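You operate a simulated robot arm through the tools that you are given. There is no shell and no other tool.

You are at the controls of a simulated robot arm. One attempt, no reset.

TASK
Scan the card's two tubes into the grey rack and book them in.
Fine: the card stands in the holder, the tubes in the blue rack.

The check looks at the end state, three seconds after you hand in, the way a careful person would. Anything else that was tipped, shoved, dropped, spilled or broken makes it a failure.

THE ROBOT
A 6-joint arm with a four-finger gripper, fixed in place. Base frame: the origin is on the floor under the middle of its stand, x ahead of it, y to its left, z up; the work surface is at about z = 900. Units: mm, degrees, N and s.
It reaches about 1041 mm from its shoulder. Its first joint turns from -166.0 to 166.0 degrees. Payload 3.67 kg.
The tool frame sits at the grasp point between the pads (the TCP): z along the fingers, y along the line on which they close. The tips reach 28 mm beyond it. The gripper opens to 112 mm; its body begins 73 mm behind the TCP.
Orientation is that of the tool frame in the base frame, as a unit quaternion [x, y, z, w]. With the fingers straight down and closing along the base's y, the tool's x points along the base's -x, its y along +y and its z along -z.

THE INTERFACE
- The arm moves only by the tool play_rows. Its argument "deltas" is one flat list of numbers, 7 for each row, row after row: the turn, a rotation vector about the tool's x, y, z in rad, then the shift along the tool's x, y, z in mm, then the opening, from 0 (shut) to 1 (fully open). In form: [rx, ry, rz, tx, ty, tz, claw, rx, ry, rz, tx, ty, tz, claw, ...]. A call has 1 to 20 rows; each row is the pose to reach, as a shift and turn from the pose commanded when the call began, along the tool's axes at that moment. Each row takes 0.2 s and may step no farther than 50 mm and 8.6 degrees from the row before; otherwise, or with a gripper value out of range, the whole call is refused. Where a pose cannot be reached the arm comes as near as it can. A force on the tool above 60 N (or 10 N above the force at the start of the call, whichever is more), or a blocked arm, ends the call early, and 0.2 s more pass. The fingers move at their own pace (about 102.5 mm/s each) and stop on an object; they squeeze with about 45 N. The grip force told is the motor's: it shows also when the fingers shut on nothing. Time passes only in rows, and 0.2 s behind the last, so rows that repeat a pose let the fingers close. It gives the time, the measured TCP pose, the force on the tool (base axes), the opening and the grip force at its end, in the units of the frame above (readings bear some noise), with the torque about the TCP (base axes, N m) and any sound that the robot's microphone picked up.
- Cameras (640 x 400 px; columns grow to the right, rows downward): "scene" is fixed at [401, -650.3, 1528.5]; the picture's right is [0.91, 0.42, 0.00], its down [0.36, -0.76, -0.54] and it looks along [-0.23, 0.49, -0.84] (base axes); focal length 214 px, centre (320, 200). "wrist" rides on the gripper at [60, -18, -104] in the tool frame; the picture's right is [0.29, 0.96, 0.00], its down [-0.80, 0.24, -0.55] and it looks along [-0.53, 0.16, 0.83] (tool axes); focal length 234 px, centre (320, 200). There is no depth. A picture from a camera that has moved, and an enlarged one, comes with that camera's place and axes in the base frame and with its lens.
- snapshot(camera): a new picture of that camera. The clock stands still meanwhile.
- enlarge(camera, box): a new picture of the part [left, top, right, bottom] of that camera's present view, enlarged. The clock stands still meanwhile.
- finish_job(): hands the job in; it is judged then, once.

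Nothing tells you positions but the pictures and the camera data. Unless the task says otherwise, let go and move clear before handing in.

The tools are called after "Request:" by a JSON object that holds its "op" and its "data". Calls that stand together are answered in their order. play_rows: Moves the arm, as the interface text tells. Its arguments: {"type":"object","properties":{"deltas":{"type":"array"}},"required":["deltas"]} The other tools are called the same way: snapshot (camera) takes a picture; enlarge (camera, box) takes an enlarged picture of a part of a camera's view; finish_job () hands the job in.

At the start:

```text
time: 0.0
tool_pos: [180.3, -508.3, 1290.0]
tcp_rot: [0.0, 1.0, 0.0, 0.0]
force: [-0.5, 0.3, -0.3]
torque: [0.01, 0.03, 0.04]
opening: 112.0
gripper_force: 0.2
```

scene: 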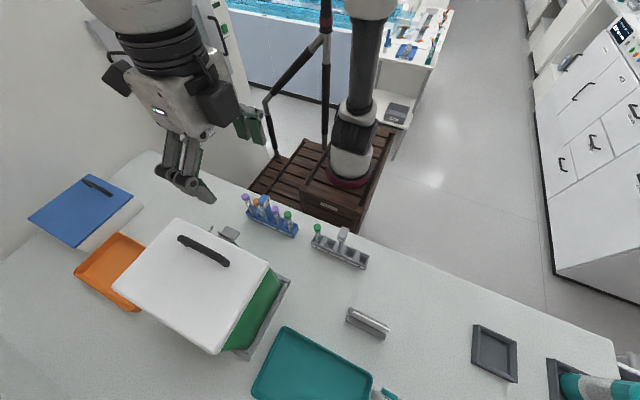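
wrist: 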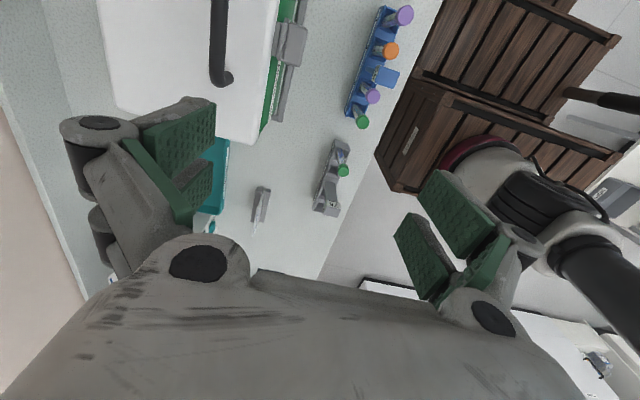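

I see a bench with a blue rack of tubes, a grey rack, a card holder, and a large white-lidded box. I'll take enlarged pictures to identify the card, tubes, scanner and anything used to book in.

Request:
{"op": "enlarge", "data": {"camera": "scene", "box": [220, 180, 400, 290]}}

Request:
{"op": "enlarge", "data": {"camera": "scene", "box": [320, 280, 480, 400]}}

Request:
{"op": "enlarge", "data": {"camera": "scene", "box": [440, 300, 640, 400]}}

Request:
{"op": "enlarge", "data": {"camera": "scene", "box": [180, 200, 300, 280]}}

Request:
{"op": "enlarge", "data": {"camera": "wrist", "box": [220, 0, 460, 240]}}

```text
3.56 times, centred on (310, 235) of scene
camera zoom: at [401.0, -650.3, 1528.5], right [0.91, 0.42, 0.0], down [0.36, -0.76, -0.54], along [-0.23, 0.49, -0.84], focal length 763 px, centre (356, 76)
```

zoom: 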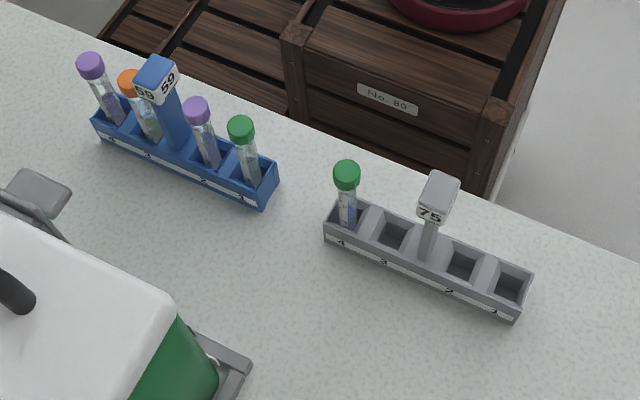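

```text
3.33 times, centred on (400, 340) of scene
camera zoom: at [401.0, -650.3, 1528.5], right [0.91, 0.42, 0.0], down [0.36, -0.76, -0.54], along [-0.23, 0.49, -0.84], focal length 715 px, centre (53, -267)
```

zoom: 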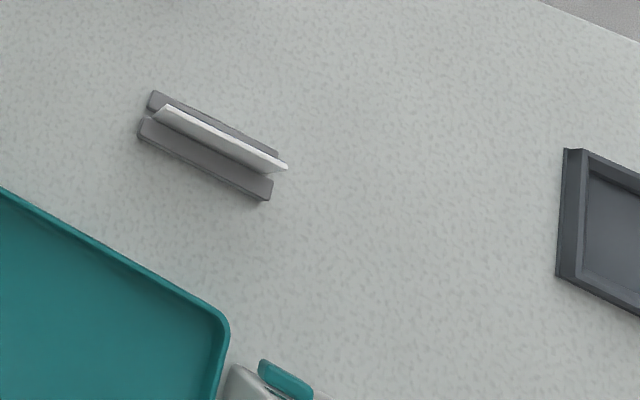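

```text
3.20 times, centred on (540, 350) of scene
camera zoom: at [401.0, -650.3, 1528.5], right [0.91, 0.42, 0.0], down [0.36, -0.76, -0.54], along [-0.23, 0.49, -0.84], focal length 686 px, centre (-384, -280)
```

zoom: 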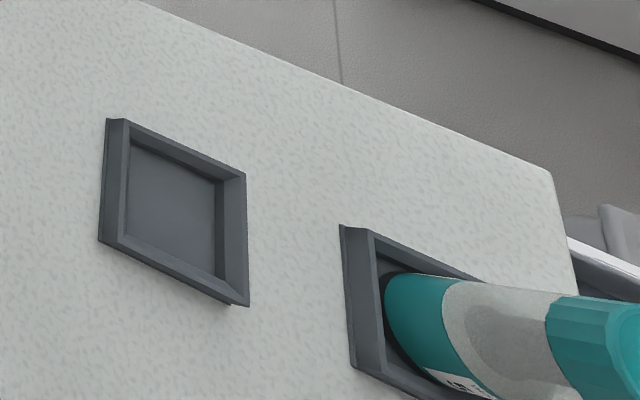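

```text
5.00 times, centred on (240, 240) of scene
camera zoom: at [401.0, -650.3, 1528.5], right [0.91, 0.42, 0.0], down [0.36, -0.76, -0.54], along [-0.23, 0.49, -0.84], focal length 1072 px, centre (720, 0)
```

zoom: 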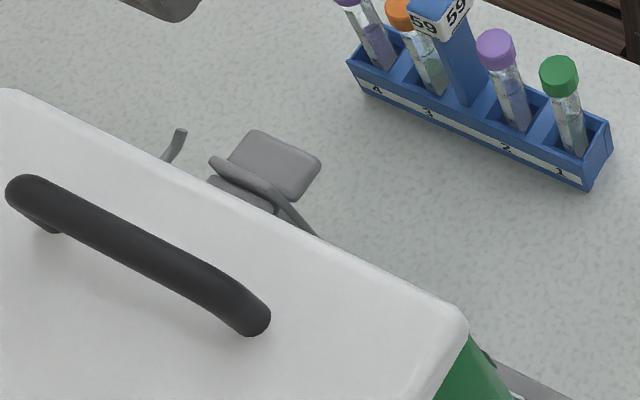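

```text
1.67 times, centred on (340, 120) of wrist
camera zoom: at [121.2, -525.4, 1393.2], right [-0.29, 0.96, 0.0], down [0.8, 0.24, 0.55], along [0.53, 0.16, -0.83], focal length 390 px, centre (287, 333)
```

zoom: 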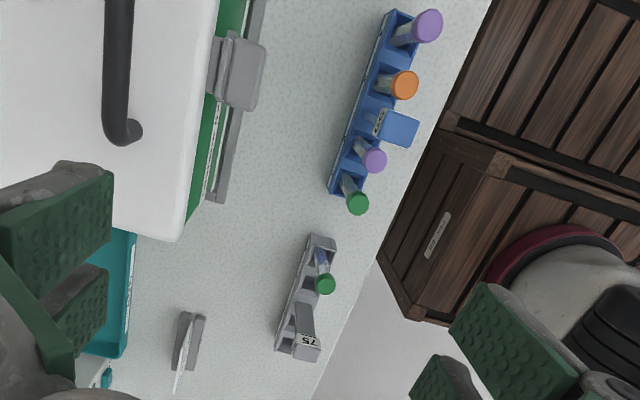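

The card holder runs along x near (498, -571), with its faces pointing ±y. I'll zoom in on more of the view before moving: the card, the grey items beside the box, and the far bench.

Request:
{"op": "enlarge", "data": {"camera": "wrist", "box": [220, 170, 300, 250]}}

Request:
{"op": "enlarge", "data": {"camera": "wrist", "box": [230, 0, 340, 130]}}

Request:
{"op": "enlarge", "data": {"camera": "scene", "box": [360, 0, 460, 140]}}

Request:
{"op": "enlarge", "data": {"camera": "scene", "box": [0, 140, 160, 330]}}

Request:
{"op": "enlarge", "data": {"camera": "scene", "box": [180, 250, 400, 400]}}

Request:
{"op": "enlarge", "data": {"camera": "wrist", "box": [300, 0, 440, 230]}}

```text
5.00 times, centred on (260, 210) of wrist
camera zoom: at [121.2, -525.4, 1393.2], right [-0.29, 0.96, 0.0], down [0.8, 0.24, 0.55], along [0.53, 0.16, -0.83], focal length 1171 px, centre (620, 150)
```

zoom: 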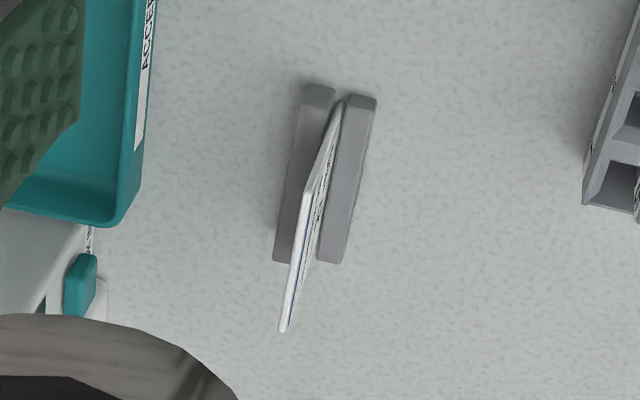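

```text
3.08 times, centred on (285, 65) of wrist
camera zoom: at [121.2, -525.4, 1393.2], right [-0.29, 0.96, 0.0], down [0.8, 0.24, 0.55], along [0.53, 0.16, -0.83], focal length 720 px, centre (428, 615)
```

zoom: 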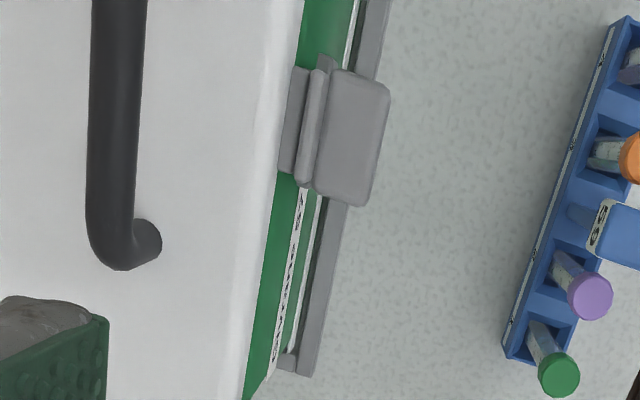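

```text
2.86 times, centred on (410, 70) of scene
camera zoom: at [401.0, -650.3, 1528.5], right [0.91, 0.42, 0.0], down [0.36, -0.76, -0.54], along [-0.23, 0.49, -0.84], focal length 613 px, centre (63, 571)
```

zoom: 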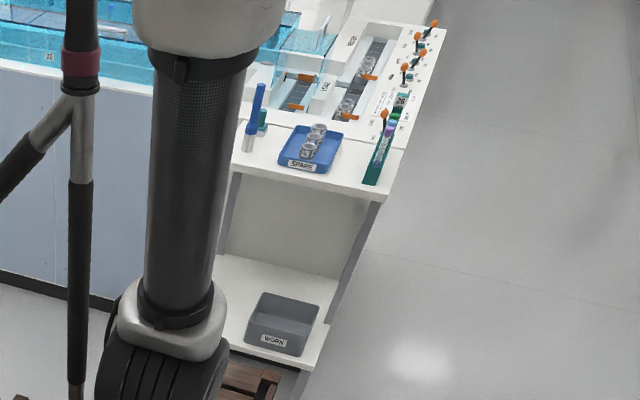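

```text
2.11 times, centred on (80, 235) of scene
camera zoom: at [401.0, -650.3, 1528.5], right [0.91, 0.42, 0.0], down [0.36, -0.76, -0.54], along [-0.23, 0.49, -0.84], focal length 452 px, centre (825, 126)
```

zoom: 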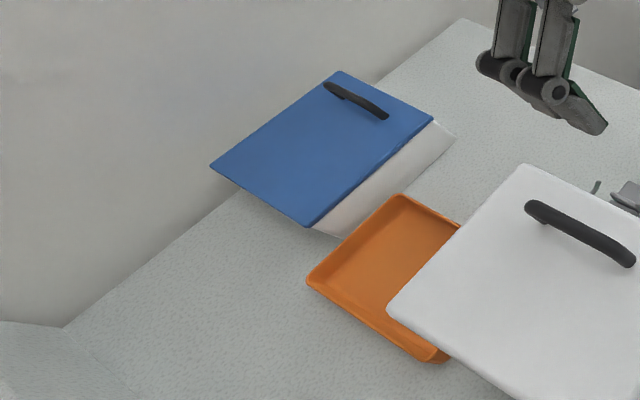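

```text
2.67 times, centred on (290, 325) of scene
camera zoom: at [401.0, -650.3, 1528.5], right [0.91, 0.42, 0.0], down [0.36, -0.76, -0.54], along [-0.23, 0.49, -0.84], focal length 572 px, centre (400, -133)
```

zoom: 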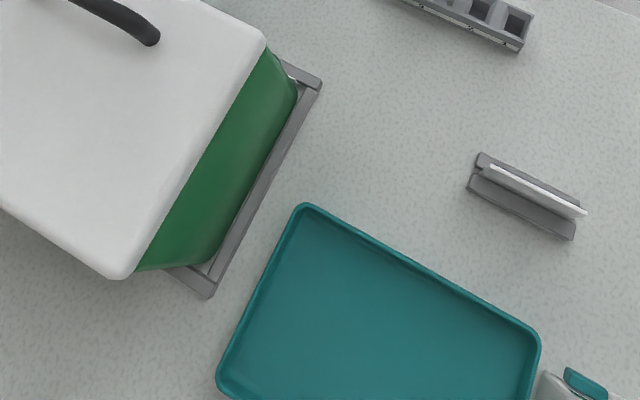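

```text
1.74 times, centred on (370, 115) of wrist
camera zoom: at [121.2, -525.4, 1393.2], right [-0.29, 0.96, 0.0], down [0.8, 0.24, 0.55], along [0.53, 0.16, -0.83], focal length 407 px, centre (233, 348)
```

zoom: 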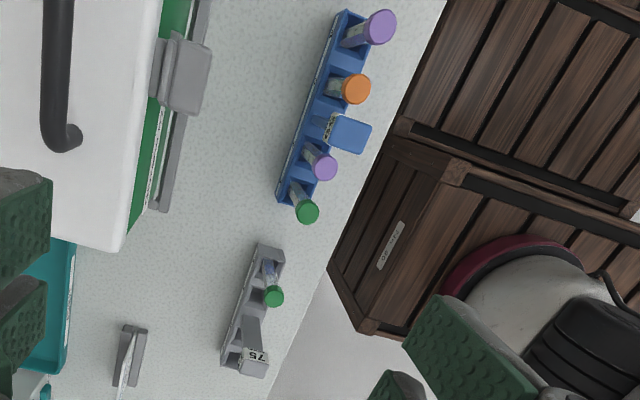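

The card's printed side faces the robot (+y), and a white and teal device sits near (577, -685) at the picture's lower edge. I'll swing the wrist camera round to look toward -y over the card, the tray and that device.

Request:
{"op": "play_rows", "data": {"deltas": [0, 0, 0.1309, -25, 13.2, 3.3, 1, 0, 0, 0.2618, -50, 26.3, 6.7, 1, 0, 0, 0.3927, -75, 39.5, 10, 1, 0, 0, 0.5236, -100, 52.7, 13.3, 1, 0, 0, 0.6545, -125, 65.8, 16.7, 1, 0, 0, 0.7854, -150, 79, 20, 1, 0, 0, 0.9163, -175, 92.2, 23.3, 1, 0, 0, 1.0472, -200, 105.3, 26.7, 1, 0, 0, 1.1781, -225, 118.5, 30, 1, 0, 0, 1.309, -250, 131.7, 33.3, 1, 0, 0, 1.4399, -275, 144.8, 36.7, 1, 0, 0, 1.5708, -300, 158, 40, 1, 0, 0, 1.5708, -300, 158, 40, 1]}}

Request:
{"op": "snapshot", "data": {"camera": "wrist"}}

Request:
{"op": "snapshot", "data": {"camera": "scene"}}

```text
time: 2.8
tool_pos: [479.3, -349.5, 1251.7]
tcp_rot: [0.707, 0.707, 0.0, 0.0]
force: [0.2, 0.1, 0.9]
torque: [0.0, 0.02, -0.02]
opening: 112.0
gripper_force: 0.0
```

```text
taken
camera wrist: at [463.3, -289.4, 1353.4], right [0.96, 0.29, 0.0], down [0.24, -0.8, 0.55], along [0.16, -0.53, -0.83], focal length 234 px, centre (320, 200)
```

wrist: 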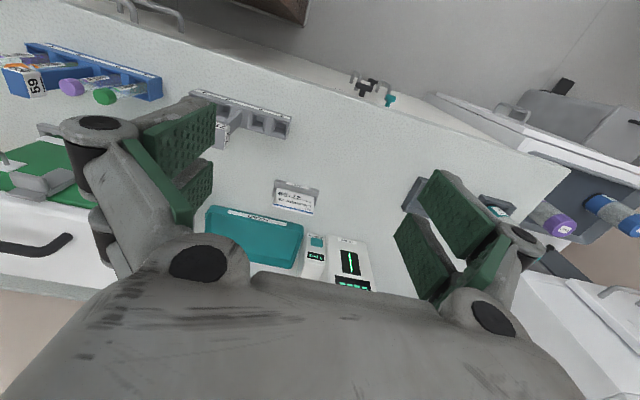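

```text
taken
```

scene: 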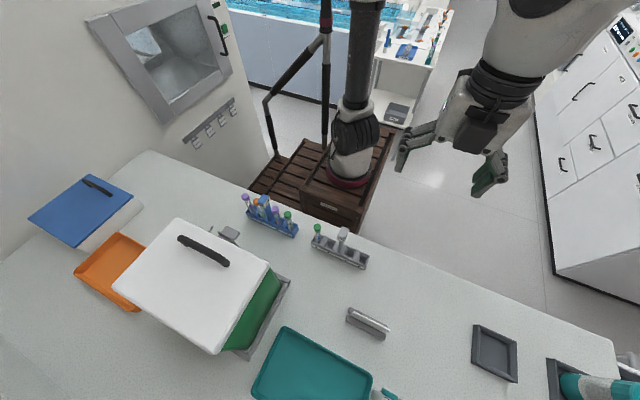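

The wrist view now shows the printed card, the teal tray with a label, and two devices with green displays, a small one and one with a slot or window. I'll enlarge them to read.

Request:
{"op": "enlarge", "data": {"camera": "wrist", "box": [265, 170, 330, 220]}}

Request:
{"op": "enlarge", "data": {"camera": "wrist", "box": [290, 225, 390, 300]}}

Request:
{"op": "enlarge", "data": {"camera": "wrist", "box": [200, 195, 310, 275]}}

Request:
{"op": "enlarge", "data": {"camera": "wrist", "box": [180, 80, 300, 150]}}

Request:
{"op": "enlarge", "data": {"camera": "wrist", "box": [0, 30, 180, 120]}}

Request:
{"op": "enlarge", "data": {"camera": "wrist", "box": [330, 60, 640, 250]}}

```text
8.00 times, centred on (298, 195) of wrist
camera zoom: at [463.3, -289.4, 1353.4], right [0.96, 0.29, 0.0], down [0.24, -0.8, 0.55], along [0.16, -0.53, -0.83], focal length 1873 px, centre (500, 240)
```

zoom: 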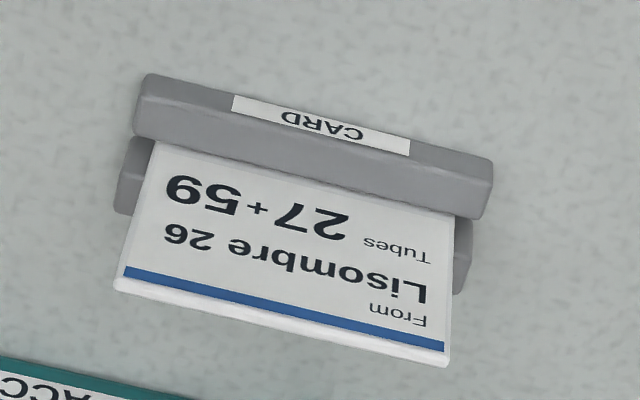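

```text
5.33 times, centred on (340, 262) of wrist
camera zoom: at [463.3, -289.4, 1353.4], right [0.96, 0.29, 0.0], down [0.24, -0.8, 0.55], along [0.16, -0.53, -0.83], focal length 1249 px, centre (213, -133)
```

zoom: 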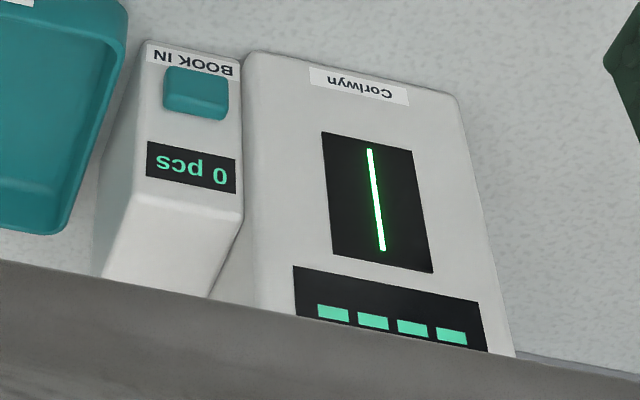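

```text
5.00 times, centred on (255, 235) of wrist
camera zoom: at [463.3, -289.4, 1353.4], right [0.96, 0.29, 0.0], down [0.24, -0.8, 0.55], along [0.16, -0.53, -0.83], focal length 1171 px, centre (645, 25)
```

zoom: 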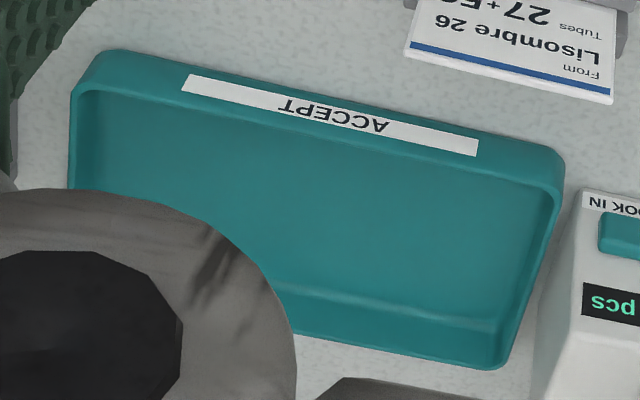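

```text
5.33 times, centred on (240, 115) of wrist
camera zoom: at [463.3, -289.4, 1353.4], right [0.96, 0.29, 0.0], down [0.24, -0.8, 0.55], along [0.16, -0.53, -0.83], focal length 1249 px, centre (747, 653)
```

zoom: 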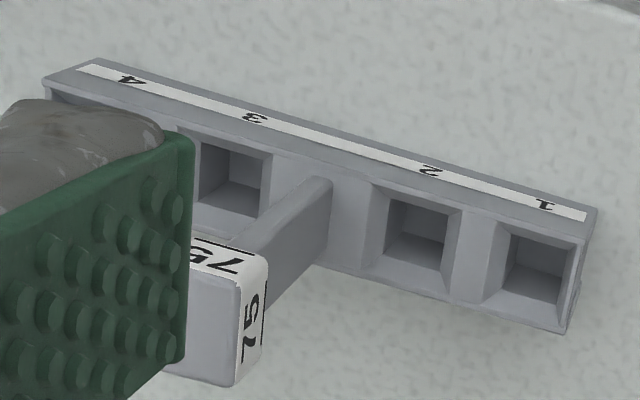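

```text
3.56 times, centred on (90, 75) of wrist
camera zoom: at [463.3, -289.4, 1353.4], right [0.96, 0.29, 0.0], down [0.24, -0.8, 0.55], along [0.16, -0.53, -0.83], focal length 833 px, centre (1138, 644)
```

zoom: 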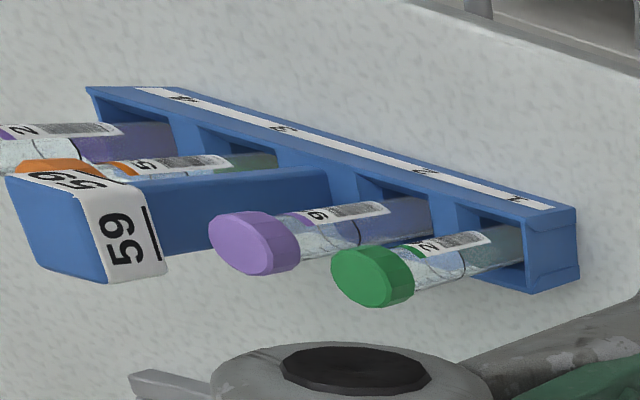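

```text
2.06 times, centred on (485, 155) of wrist
camera zoom: at [463.3, -289.4, 1353.4], right [0.96, 0.29, 0.0], down [0.24, -0.8, 0.55], along [0.16, -0.53, -0.83], focal length 483 px, centre (-21, 293)
```

zoom: 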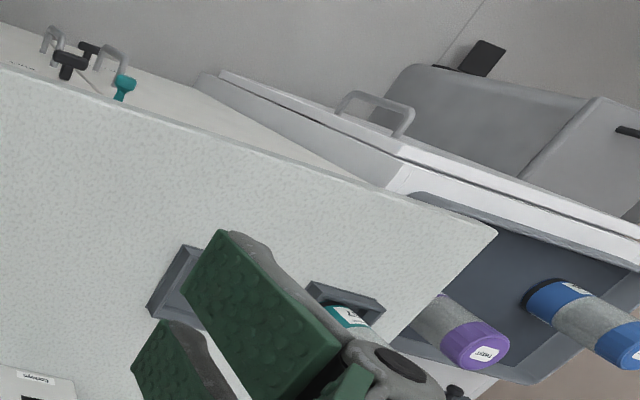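

The card reads "From Lisombre 26, Tubes 27+59". There is a scanner with a light line and four bars, and a BOOK IN button with a "0 pcs" counter. Next I'll read the tube labels.

Request:
{"op": "enlarge", "data": {"camera": "wrist", "box": [75, 70, 145, 110]}}

Request:
{"op": "enlarge", "data": {"camera": "wrist", "box": [0, 45, 75, 95]}}

Request:
{"op": "enlarge", "data": {"camera": "scene", "box": [235, 185, 305, 240]}}

Request:
{"op": "enlarge", "data": {"camera": "scene", "box": [305, 215, 375, 275]}}

```text
9.14 times, centred on (110, 90) of wrist
camera zoom: at [463.3, -289.4, 1353.4], right [0.96, 0.29, 0.0], down [0.24, -0.8, 0.55], along [0.16, -0.53, -0.83], focal length 2141 px, centre (2240, 1206)
```

zoom: 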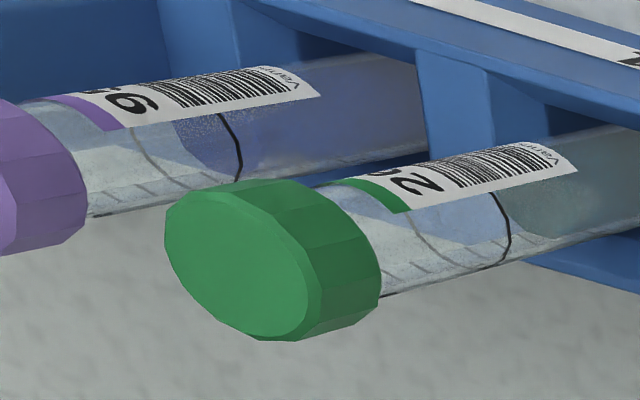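

```text
8.00 times, centred on (38, 70) of wrist
camera zoom: at [463.3, -289.4, 1353.4], right [0.96, 0.29, 0.0], down [0.24, -0.8, 0.55], along [0.16, -0.53, -0.83], focal length 1873 px, centre (2580, 1240)
```

zoom: 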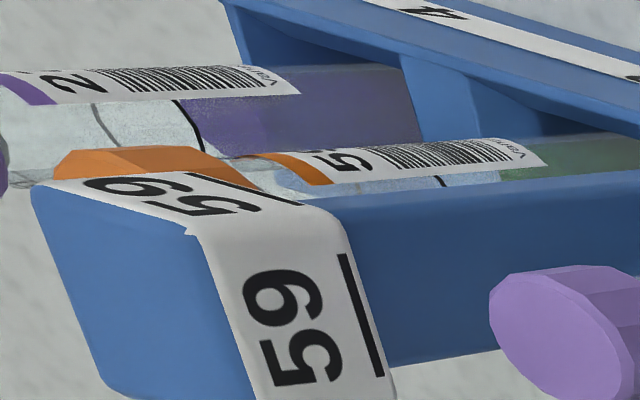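

```text
7.27 times, centred on (270, 212) of scene
camera zoom: at [401.0, -650.3, 1528.5], right [0.91, 0.42, 0.0], down [0.36, -0.76, -0.54], along [-0.23, 0.49, -0.84], focal length 1560 px, centre (684, 109)
```

zoom: 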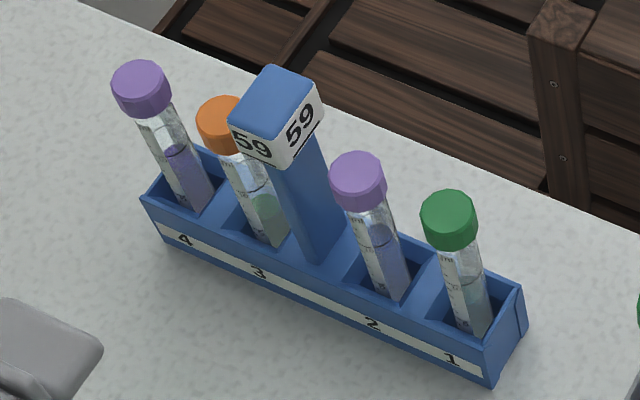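

```text
6.67 times, centred on (340, 245) of scene
camera zoom: at [401.0, -650.3, 1528.5], right [0.91, 0.42, 0.0], down [0.36, -0.76, -0.54], along [-0.23, 0.49, -0.84], focal length 1430 px, centre (187, -100)
```

zoom: 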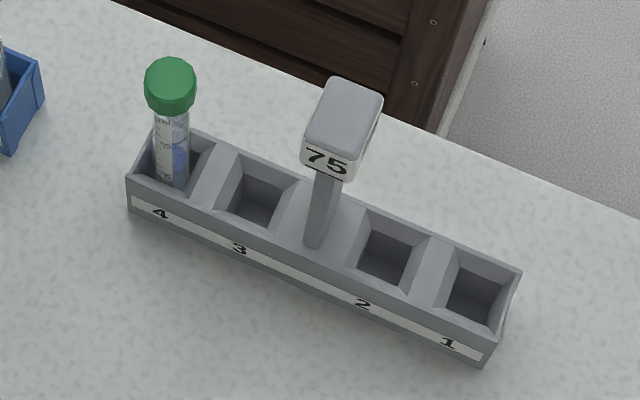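

The tube labels face +y, toward the robot, and I can only see part of each number. I'll move the wrist camera in front of the blue rack on the robot side to read them.

Request:
{"op": "play_rows", "data": {"deltas": [0, 0, 0, 7.5, -28.4, 8.8, 1, 0, 0, 0, 15, -56.8, 17.7, 1, 0, 0, 0, 22.5, -85.2, 26.5, 1, 0, 0, 0, 30, -113.7, 35.3, 1, 0, 0, 0, 37.5, -142, 44.2, 1, 0, 0, 0, 45, -170.5, 53, 1, 0, 0, 0, 52.5, -199, 61.8, 1, 0, 0, 0, 60, -227.3, 70.7, 1, 0, 0, 0, 67.5, -255.8, 79.5, 1, 0, 0, 0, 75, -284.2, 88.3, 1, 0, 0, 0, 82.5, -312.6, 97.2, 1, 0, 0, 0, 90, -341, 106, 1, 0, 0, 0, 90, -341, 106, 1]}}

Request:
{"op": "snapshot", "data": {"camera": "wrist"}}

Request:
{"op": "snapshot", "data": {"camera": "scene"}}

```text
time: 5.6
tool_pos: [137.2, -258.1, 1144.9]
tcp_rot: [0.707, 0.707, -0.001, 0.0]
force: [0.5, 0.2, -0.3]
torque: [0.0, -0.03, -0.01]
opening: 112.0
gripper_force: 0.1
```

```text
taken
camera wrist: at [121.3, -198.6, 1247.6], right [0.96, 0.29, 0.0], down [0.24, -0.8, 0.55], along [0.16, -0.53, -0.83], focal length 234 px, centre (320, 200)
```

wrist: 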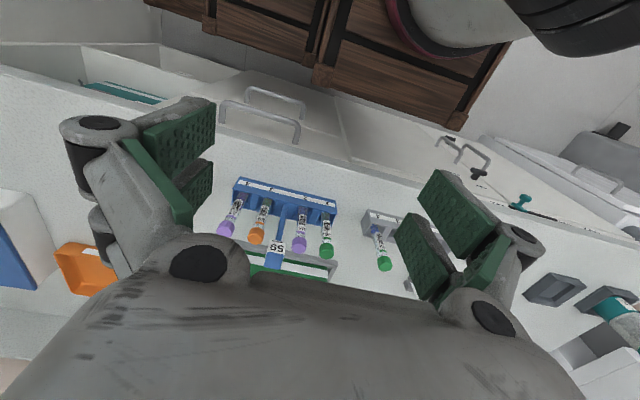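

```text
taken
```

scene: 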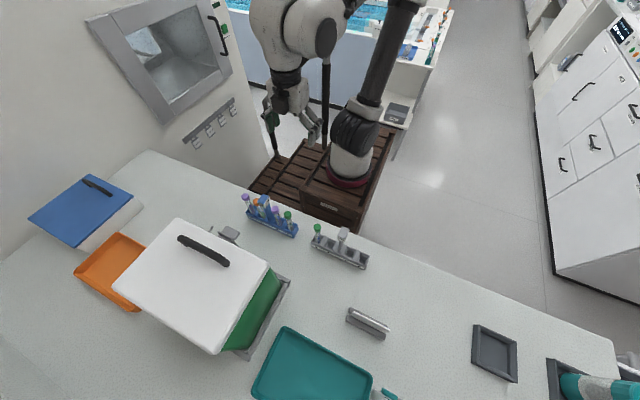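

Request:
{"op": "enlarge", "data": {"camera": "wrist", "box": [210, 175, 350, 265]}}

Request:
{"op": "enlarge", "data": {"camera": "wrist", "box": [215, 185, 275, 235]}}

Request:
{"op": "enlarge", "data": {"camera": "wrist", "box": [285, 195, 345, 245]}}

Request:
{"op": "enlarge", "data": {"camera": "wrist", "box": [355, 205, 415, 265]}}

Request:
{"op": "enlarge", "data": {"camera": "scene", "box": [80, 0, 250, 150]}}

```text
4.44 times, centred on (280, 220) of wrist
camera zoom: at [121.3, -198.6, 1247.6], right [0.96, 0.29, 0.0], down [0.24, -0.8, 0.55], along [0.16, -0.53, -0.83], focal length 1041 px, centre (498, 111)
```

zoom: 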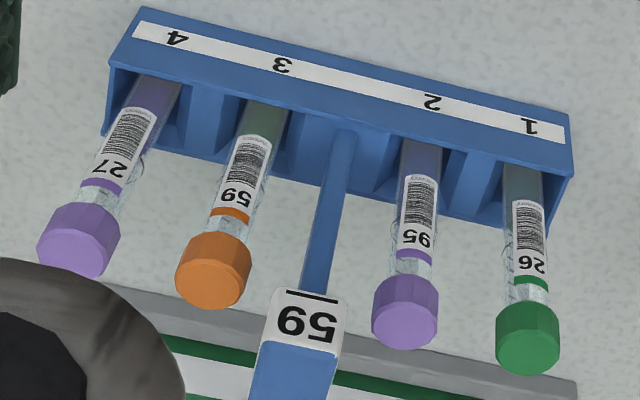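

```text
8.00 times, centred on (245, 210) of wrist
camera zoom: at [121.3, -198.6, 1247.6], right [0.96, 0.29, 0.0], down [0.24, -0.8, 0.55], along [0.16, -0.53, -0.83], focal length 1873 px, centre (920, 120)
```

zoom: 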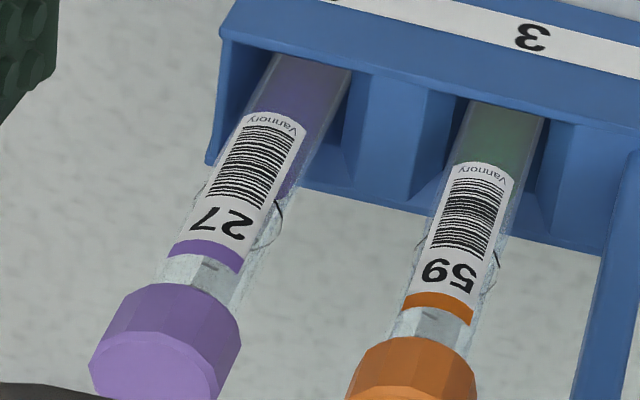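

```text
8.00 times, centred on (315, 220) of wrist
camera zoom: at [121.3, -198.6, 1247.6], right [0.96, 0.29, 0.0], down [0.24, -0.8, 0.55], along [0.16, -0.53, -0.83], focal length 1873 px, centre (360, 40)
```

zoom: 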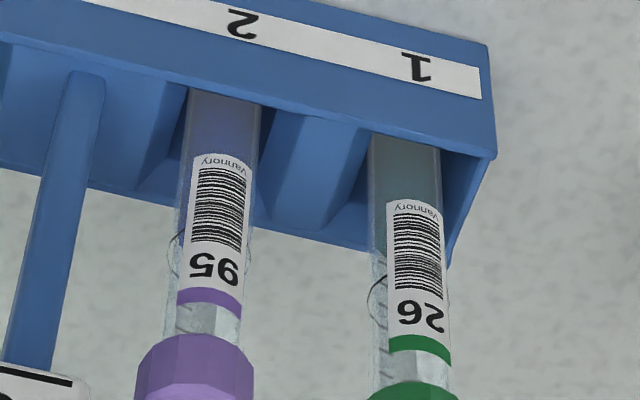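

```text
6.67 times, centred on (385, 235) of wrist
camera zoom: at [121.3, -198.6, 1247.6], right [0.96, 0.29, 0.0], down [0.24, -0.8, 0.55], along [0.16, -0.53, -0.83], focal length 1561 px, centre (-113, -33)
```

zoom: 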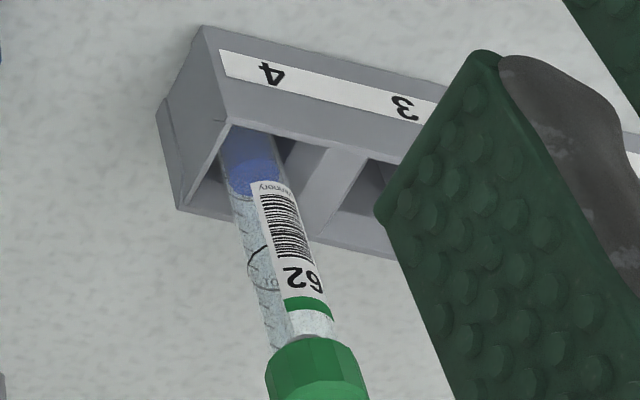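

```text
2.67 times, centred on (165, 75) of scene
camera zoom: at [401.0, -650.3, 1528.5], right [0.91, 0.42, 0.0], down [0.36, -0.76, -0.54], along [-0.23, 0.49, -0.84], focal length 572 px, centre (733, 533)
```

zoom: 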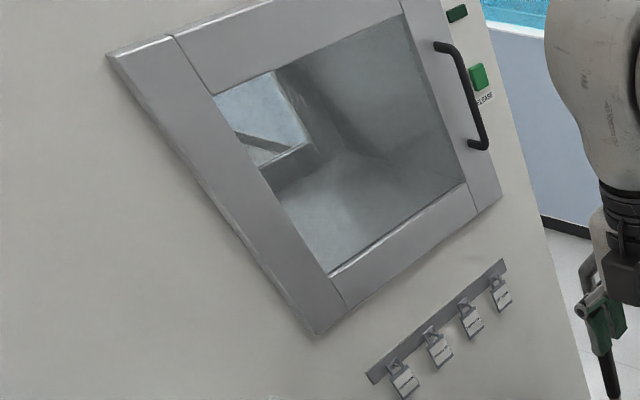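

The blue rack holds 27 (slot 4, x≈60), 59 (slot 3, x≈99), 95 (slot 2, x≈160) and 26 (slot 1, x≈200), all near y≈-430 with cap tops at z≈1017. The grey rack has slots at x≈290 (tube 62), 330, 390 and 430, and both racks have a tall post. Next I'll study the fingers, partly and fully closed, to plan clearances.

Request:
{"op": "play_rows", "data": {"deltas": [0, 0, 0, 0, 0, 0, 0.3, 0, 0, 0, 0, 0, 0, 0.3, 0, 0, 0, 0, 0, 0, 0.3, 0, 0, 0, 0, 0, 0, 0.3]}}

Request:
{"op": "snapshot", "data": {"camera": "wrist"}}

Request:
{"op": "enlarge", "data": {"camera": "scene", "box": [250, 50, 340, 160]}}

```text
time: 6.6
tool_pos: [139.4, -259.5, 1144.8]
tcp_rot: [0.707, 0.707, 0.0, 0.001]
force: [-0.4, -0.7, -0.3]
torque: [0.04, -0.03, 0.01]
opening: 33.5
gripper_force: 0.1
```

```text
taken
camera wrist: at [121.6, -198.7, 1247.7], right [0.96, 0.29, 0.0], down [0.24, -0.8, 0.55], along [0.16, -0.53, -0.83], focal length 234 px, centre (320, 200)
```

wrist: 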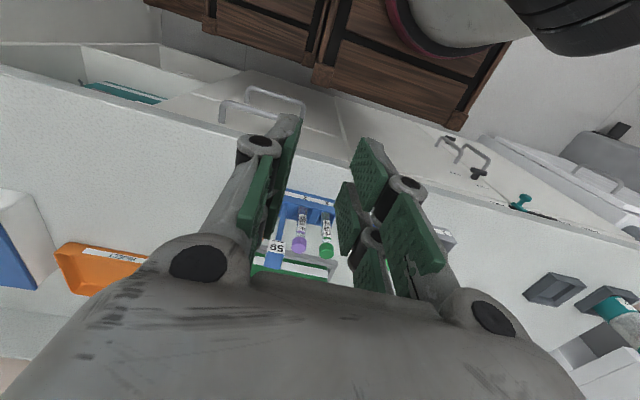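

```text
3.64 times, centred on (295, 105) of scene
camera zoom: at [401.0, -650.3, 1528.5], right [0.91, 0.42, 0.0], down [0.36, -0.76, -0.54], along [-0.23, 0.49, -0.84], focal length 780 px, centre (411, 546)
```

zoom: 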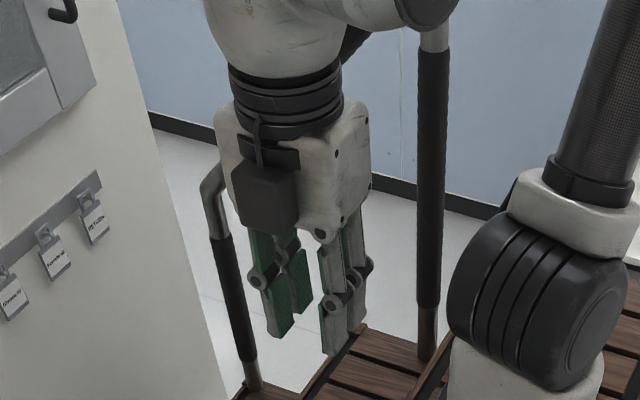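

Request:
{"op": "enlarge", "data": {"camera": "scene", "box": [280, 100, 325, 160]}}

Request:
{"op": "enlarge", "data": {"camera": "wrist", "box": [200, 100, 460, 310]}}

```text
6.67 times, centred on (302, 130) of scene
camera zoom: at [401.0, -650.3, 1528.5], right [0.91, 0.42, 0.0], down [0.36, -0.76, -0.54], along [-0.23, 0.49, -0.84], focal length 1430 px, centre (437, 667)
```

zoom: 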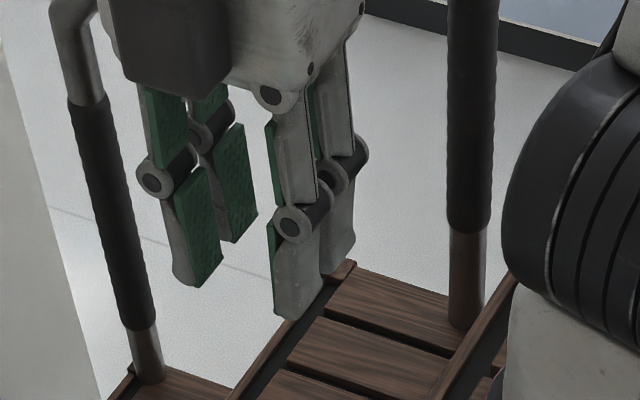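

```text
1.90 times, centred on (330, 205) of wrist
camera zoom: at [121.6, -198.7, 1247.7], right [0.96, 0.29, 0.0], down [0.24, -0.8, 0.55], along [0.16, -0.53, -0.83], focal length 446 px, centre (301, 190)
```

zoom: 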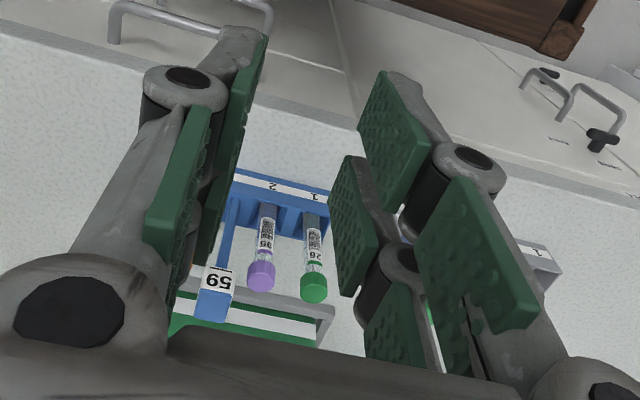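

Each side has two fingers, with distal pads about 20 mm wide at tool x≈±16, so I can grip a cap with one pad pair and stay clear of the neighbouring tubes and the post. Now I'll look closely at the scanner and the BOOK IN unit to get their positions and heights.

Request:
{"op": "play_rows", "data": {"deltas": [0, 0, 0, -20, 32.9, -6, 0.3, 0, 0, 0, -40, 65.9, -12, 0.3, 0, 0, 0, -60, 98.8, -18, 0.3, 0, 0, 0, -80, 131.7, -24, 0.3, 0, 0, 0, -100, 164.6, -30, 0.3, 0, 0, 0, -120, 197.6, -36, 0.3, 0, 0, 0, -140, 230.5, -42.5, 0.3, 0, 0, 0, -160, 263.4, -48.5, 0.3, 0, 0, 0, -180, 296.4, -54.5, 0.3, 0, 0, 0, -200, 329.3, -60.5, 0.3, 0, 0, 0, -220, 362.2, -66.5, 0.3, 0, 0, 0, -240, 395.1, -73, 0.3, 0, 0, 0, -260, 428, -79, 0.3, 0, 0, 0, -280, 461, -85, 0.3, 0, 0, 0, -280, 461, -85, 0.3]}}

Request:
{"op": "snapshot", "data": {"camera": "wrist"}}

Request:
{"op": "snapshot", "data": {"camera": "scene"}}

```text
time: 9.8
tool_pos: [599.4, -540.1, 1230.0]
tcp_rot: [0.707, 0.707, 0.0, 0.001]
force: [-0.6, 0.2, 0.0]
torque: [-0.04, -0.03, 0.02]
opening: 33.3
gripper_force: 0.1
```

```text
taken
camera wrist: at [582.9, -479.4, 1332.5], right [0.96, 0.29, 0.0], down [0.24, -0.8, 0.55], along [0.16, -0.53, -0.83], focal length 234 px, centre (320, 200)
```

wrist: 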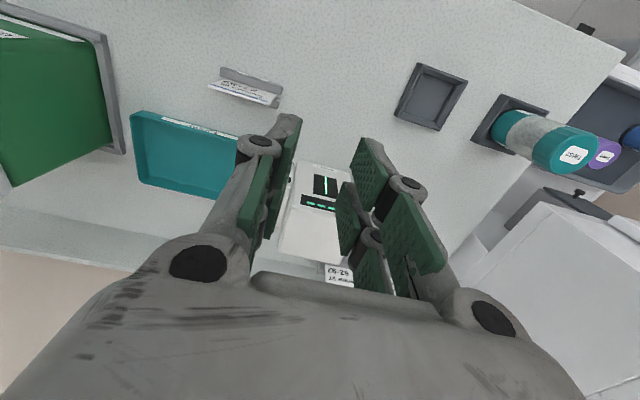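

```text
taken
```

scene: 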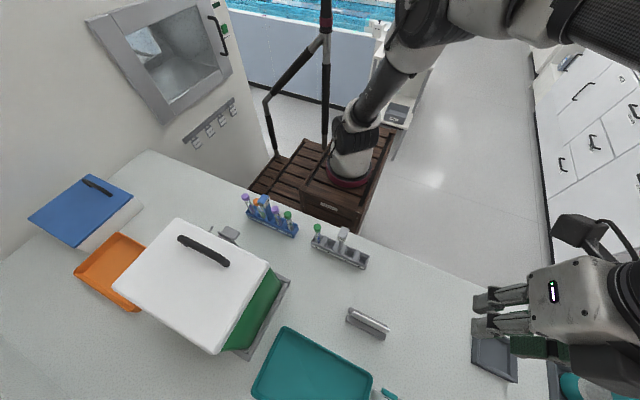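

Request:
{"op": "enlarge", "data": {"camera": "wrist", "box": [265, 150, 365, 290]}}

Request:
{"op": "enlarge", "data": {"camera": "wrist", "box": [320, 255, 360, 290]}}

```text
2.86 times, centred on (315, 220) of wrist
camera zoom: at [582.9, -479.4, 1332.5], right [0.96, 0.29, 0.0], down [0.24, -0.8, 0.55], along [0.16, -0.53, -0.83], focal length 669 px, centre (334, 143)
```

zoom: 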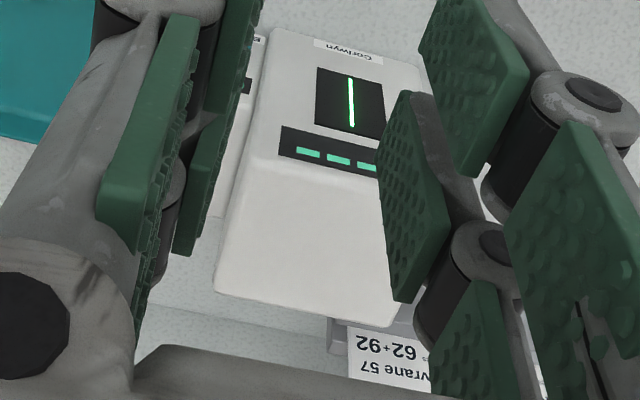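

```text
11.43 times, centred on (340, 272) of wrist
camera zoom: at [582.9, -479.4, 1332.5], right [0.96, 0.29, 0.0], down [0.24, -0.8, 0.55], along [0.16, -0.53, -0.83], focal length 2676 px, centre (91, -629)
```

zoom: 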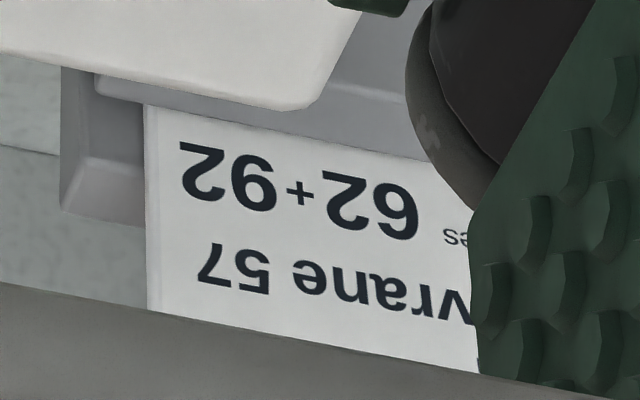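

The scanner and the BOOK IN unit both have vertical faces toward the robot (+y). The scanner's light line is vertical at about (650, -668) from z≈957 to 1012, so a tube held upright with its barcode turned to -y should read. There is also a second card behind the scanner ("…vrane 57, 62+92"), so I'll check it before deciding which card counts.

Request:
{"op": "play_rows", "data": {"deltas": [0, 0, 0, -23, -7, -20, 0.6, 0, 0, 0, -46, -14, -40, 0.9, 0, 0, 0, -70, -20, -60, 1, 0, 0, 0, -95, -20, -80, 1, 0, 0, 0, -120, -20, -100, 1, 0, 0, 0, -120, -20, -100, 1]}}

Request:
{"op": "snapshot", "data": {"camera": "wrist"}}

```text
time: 11.2
tool_pos: [568.1, -635.4, 1304.2]
tcp_rot: [0.707, 0.707, -0.001, 0.002]
force: [-0.2, 0.8, 0.1]
torque: [0.0, -0.03, 0.01]
opening: 112.1
gripper_force: 0.1
out of reach, approached as far as the arm can: row 4, 5, 6
```

```text
taken
camera wrist: at [550.8, -575.2, 1406.9], right [0.96, 0.29, 0.0], down [0.24, -0.8, 0.56], along [0.16, -0.53, -0.83], focal length 234 px, centre (320, 200)
```

wrist: 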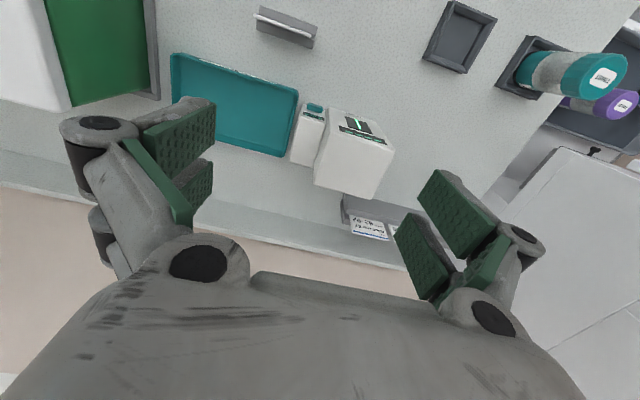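

Request:
{"op": "enlarge", "data": {"camera": "wrist", "box": [320, 180, 420, 250]}}

Request:
{"op": "enlarge", "data": {"camera": "wrist", "box": [270, 85, 410, 205]}}

Request:
{"op": "enlarge", "data": {"camera": "wrist", "box": [420, 0, 640, 150]}}

```text
5.71 times, centred on (370, 215) of wrist
camera zoom: at [550.8, -575.2, 1406.9], right [0.96, 0.29, 0.0], down [0.24, -0.8, 0.56], along [0.16, -0.53, -0.83], focal length 1338 px, centre (34, 114)
```

zoom: 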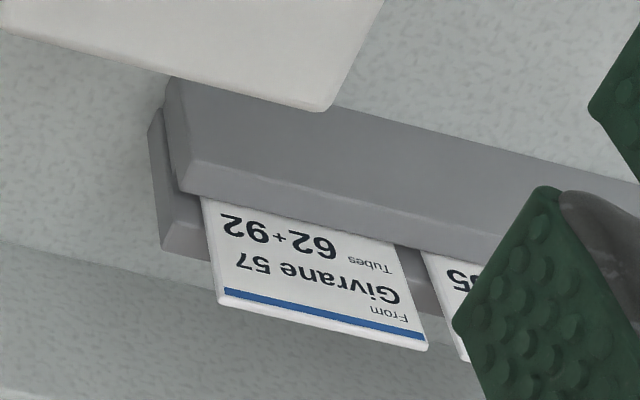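

```text
3.33 times, centred on (340, 145) of wrist
camera zoom: at [550.8, -575.2, 1406.9], right [0.96, 0.29, 0.0], down [0.24, -0.8, 0.56], along [0.16, -0.53, -0.83], focal length 781 px, centre (253, 383)
```

zoom: 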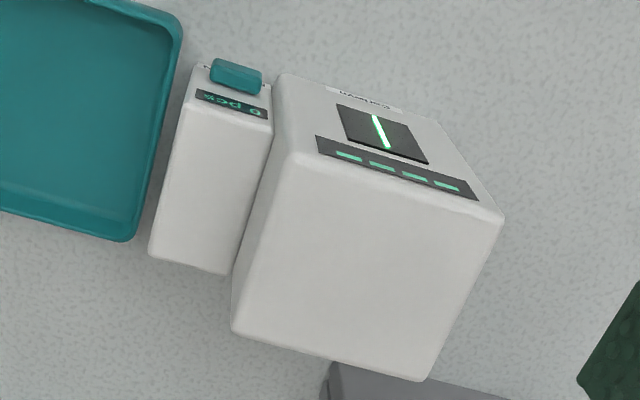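

```text
2.67 times, centred on (530, 75) of wrist
camera zoom: at [550.8, -575.2, 1406.9], right [0.96, 0.29, 0.0], down [0.24, -0.8, 0.56], along [0.16, -0.53, -0.83], focal length 624 px, centre (-240, 533)
```

zoom: 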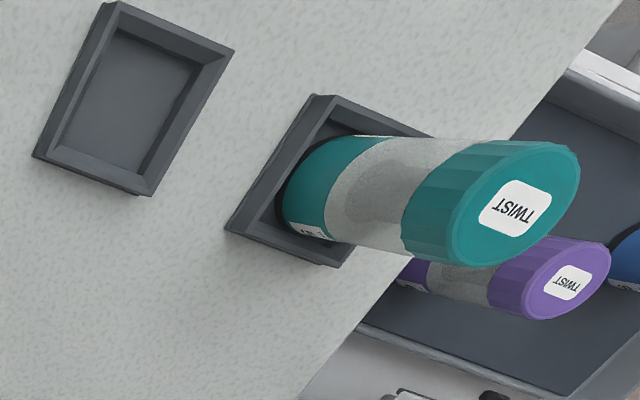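

The holder behind the scanner only files old cards, so the card in the holder marked "CARD" counts: tubes 27 and 59. Plan: grip each cap with one finger pair, turn 180°, present it to the scanner, and place it in the grey rack, slot 2 first and then slot 1. I'll make a small move first to see how the last out-of-reach command was taken.

Request:
{"op": "play_rows", "data": {"deltas": [0, 0, 0, 20, -10, 45, 1, 0, 0, 0, 20, -10, 45, 1]}}

```text
refused: row 1 steps farther than a row can; nothing moved
```

Request:
{"op": "play_rows", "data": {"deltas": [0, 0, 0, 20, 0, 40, 1, 0, 0, 0, 20, 0, 40, 1]}}

```text
time: 11.8
tool_pos: [567.7, -615.9, 1265.0]
tcp_rot: [0.707, 0.708, 0.0, 0.0]
force: [-0.4, -0.1, -0.2]
torque: [0.01, -0.01, 0.01]
opening: 112.1
gripper_force: 0.0
```

Request:
{"op": "play_rows", "data": {"deltas": [0, 0, -0.1122, 13.3, -37.4, 3.2, 0.5, 0, 0, -0.2244, 26.6, -74.9, 6.4, 0.5, 0, 0, -0.3366, 39.9, -112.3, 9.6, 0.5, 0, 0, -0.4488, 53.1, -149.7, 12.9, 0.5, 0, 0, -0.561, 66.4, -187.1, 16.1, 0.5, 0, 0, -0.6732, 79.7, -224.6, 19.3, 0.5, 0, 0, -0.7854, 93, -262, 22.5, 0.5, 0, 0, -0.8976, 106.3, -299.4, 25.7, 0.5, 0, 0, -1.0098, 119.6, -336.9, 28.9, 0.5, 0, 0, -1.122, 132.9, -374.3, 32.1, 0.5, 0, 0, -1.2342, 146.1, -411.7, 35.4, 0.5, 0, 0, -1.3464, 159.4, -449.1, 38.6, 0.5, 0, 0, -1.4586, 172.7, -486.6, 41.8, 0.5, 0, 0, -1.5708, 186, -524, 45, 0.5, 0, 0, -1.5708, 186, -524, 45, 0.5]}}

Request:
{"op": "snapshot", "data": {"camera": "wrist"}}

Request:
{"op": "snapshot", "data": {"camera": "scene"}}

```text
time: 15.0
tool_pos: [42.4, -429.6, 1219.6]
tcp_rot: [-0.001, 1.0, 0.001, 0.0]
force: [0.3, -0.4, -0.5]
torque: [0.03, -0.02, 0.02]
opening: 56.1
gripper_force: 0.1
```

```text
taken
camera wrist: at [-15.3, -448.2, 1322.5], right [-0.29, 0.96, 0.0], down [0.8, 0.24, 0.55], along [0.53, 0.16, -0.83], focal length 234 px, centre (320, 200)
```

wrist: 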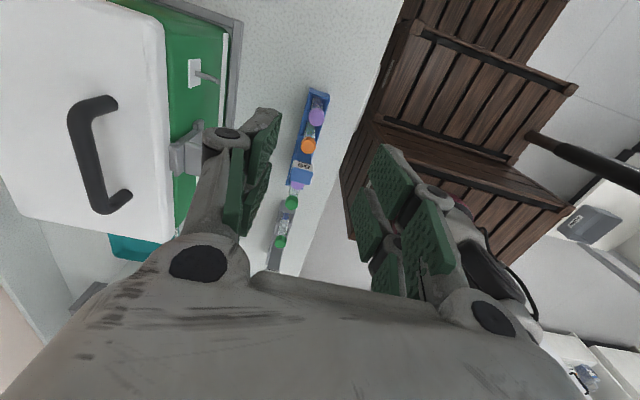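

```text
taken
```

scene: 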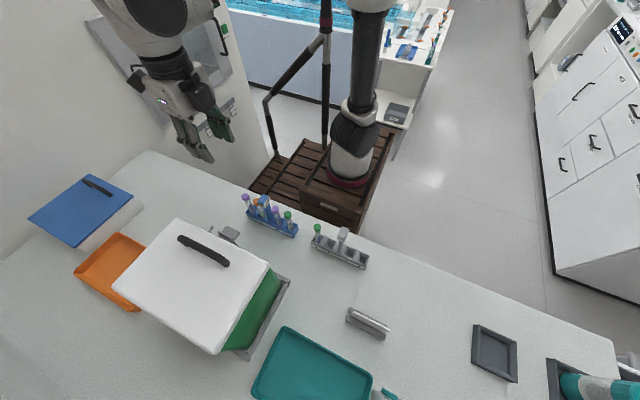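

Request:
{"op": "enlarge", "data": {"camera": "wrist", "box": [270, 80, 350, 180]}}

Request:
{"op": "enlarge", "data": {"camera": "wrist", "box": [255, 165, 335, 275]}}

```text
4.00 times, centred on (310, 130) of wrist
camera zoom: at [-15.3, -448.2, 1322.5], right [-0.29, 0.96, 0.0], down [0.8, 0.24, 0.55], along [0.53, 0.16, -0.83], focal length 937 px, centre (360, 480)
```

zoom: 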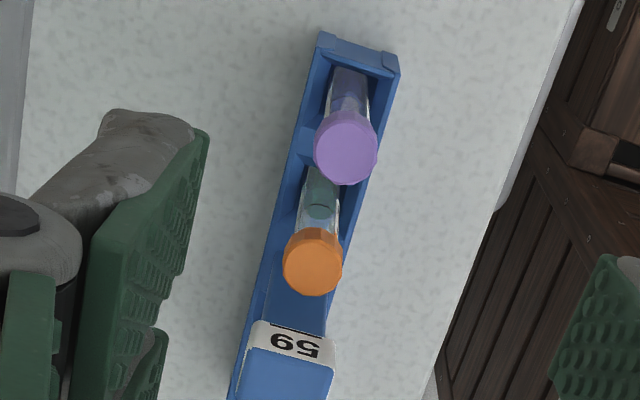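

```text
3.64 times, centred on (295, 220) of wrist
camera zoom: at [-15.3, -448.2, 1322.5], right [-0.29, 0.96, 0.0], down [0.8, 0.24, 0.55], along [0.53, 0.16, -0.83], focal length 852 px, centre (411, 127)
```

zoom: 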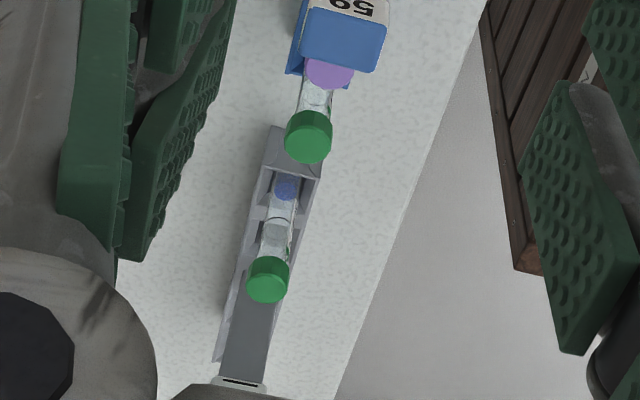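

Tube 27's cap is at about (60.5, -430.2) and 59's at about (99.8, -430.5), and both agree with the scene view. I'll descend above 27 with the gripper centre 16 mm toward -x so only one pad pair takes the cap, then check.

Request:
{"op": "play_rows", "data": {"deltas": [0, 0, 0, 0, 0, 30, 0.5, 0, 0, 0, 0, 0, 60, 0.5, 0, 0, 0, 0, 0, 90, 0.5, 0, 0, 0, 0, 0, 120, 0.5, 0, 0, 0, 0, 0, 150, 0.5, 0, 0, 0, 0, 0, 150, 0.5]}}

Request:
{"op": "snapshot", "data": {"camera": "wrist"}}

Request:
{"op": "enlarge", "data": {"camera": "scene", "box": [180, 110, 320, 250]}}

```text
time: 16.4
tool_pos: [43.6, -429.7, 1068.2]
tcp_rot: [0.0, 1.0, 0.0, 0.0]
force: [-0.2, 0.1, -0.2]
torque: [0.02, 0.04, -0.02]
opening: 56.2
gripper_force: 0.0
```

```text
taken
camera wrist: at [-15.5, -448.0, 1171.7], right [-0.29, 0.96, 0.0], down [0.8, 0.24, 0.55], along [0.53, 0.16, -0.83], focal length 234 px, centre (320, 200)
```

wrist: 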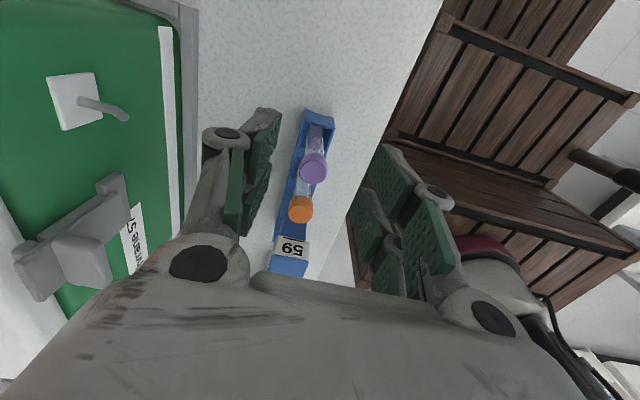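

```text
2.86 times, centred on (250, 180) of scene
camera zoom: at [401.0, -650.3, 1528.5], right [0.91, 0.42, 0.0], down [0.36, -0.76, -0.54], along [-0.23, 0.49, -0.84], focal length 613 px, centre (520, 257)
```

zoom: 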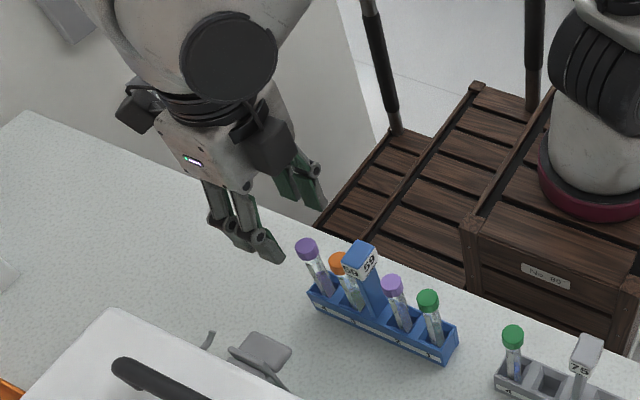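

Request:
{"op": "enlarge", "data": {"camera": "wrist", "box": [240, 100, 400, 240]}}

```text
2.86 times, centred on (320, 170) of wrist
camera zoom: at [-15.5, -448.0, 1171.7], right [-0.29, 0.96, 0.0], down [0.8, 0.24, 0.55], along [0.53, 0.16, -0.83], focal length 669 px, centre (320, 286)
```

zoom: 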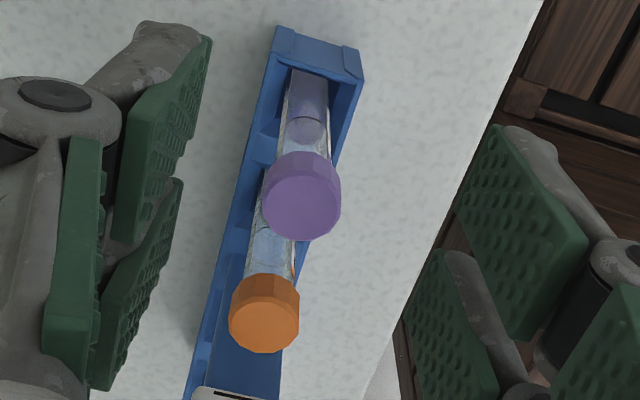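

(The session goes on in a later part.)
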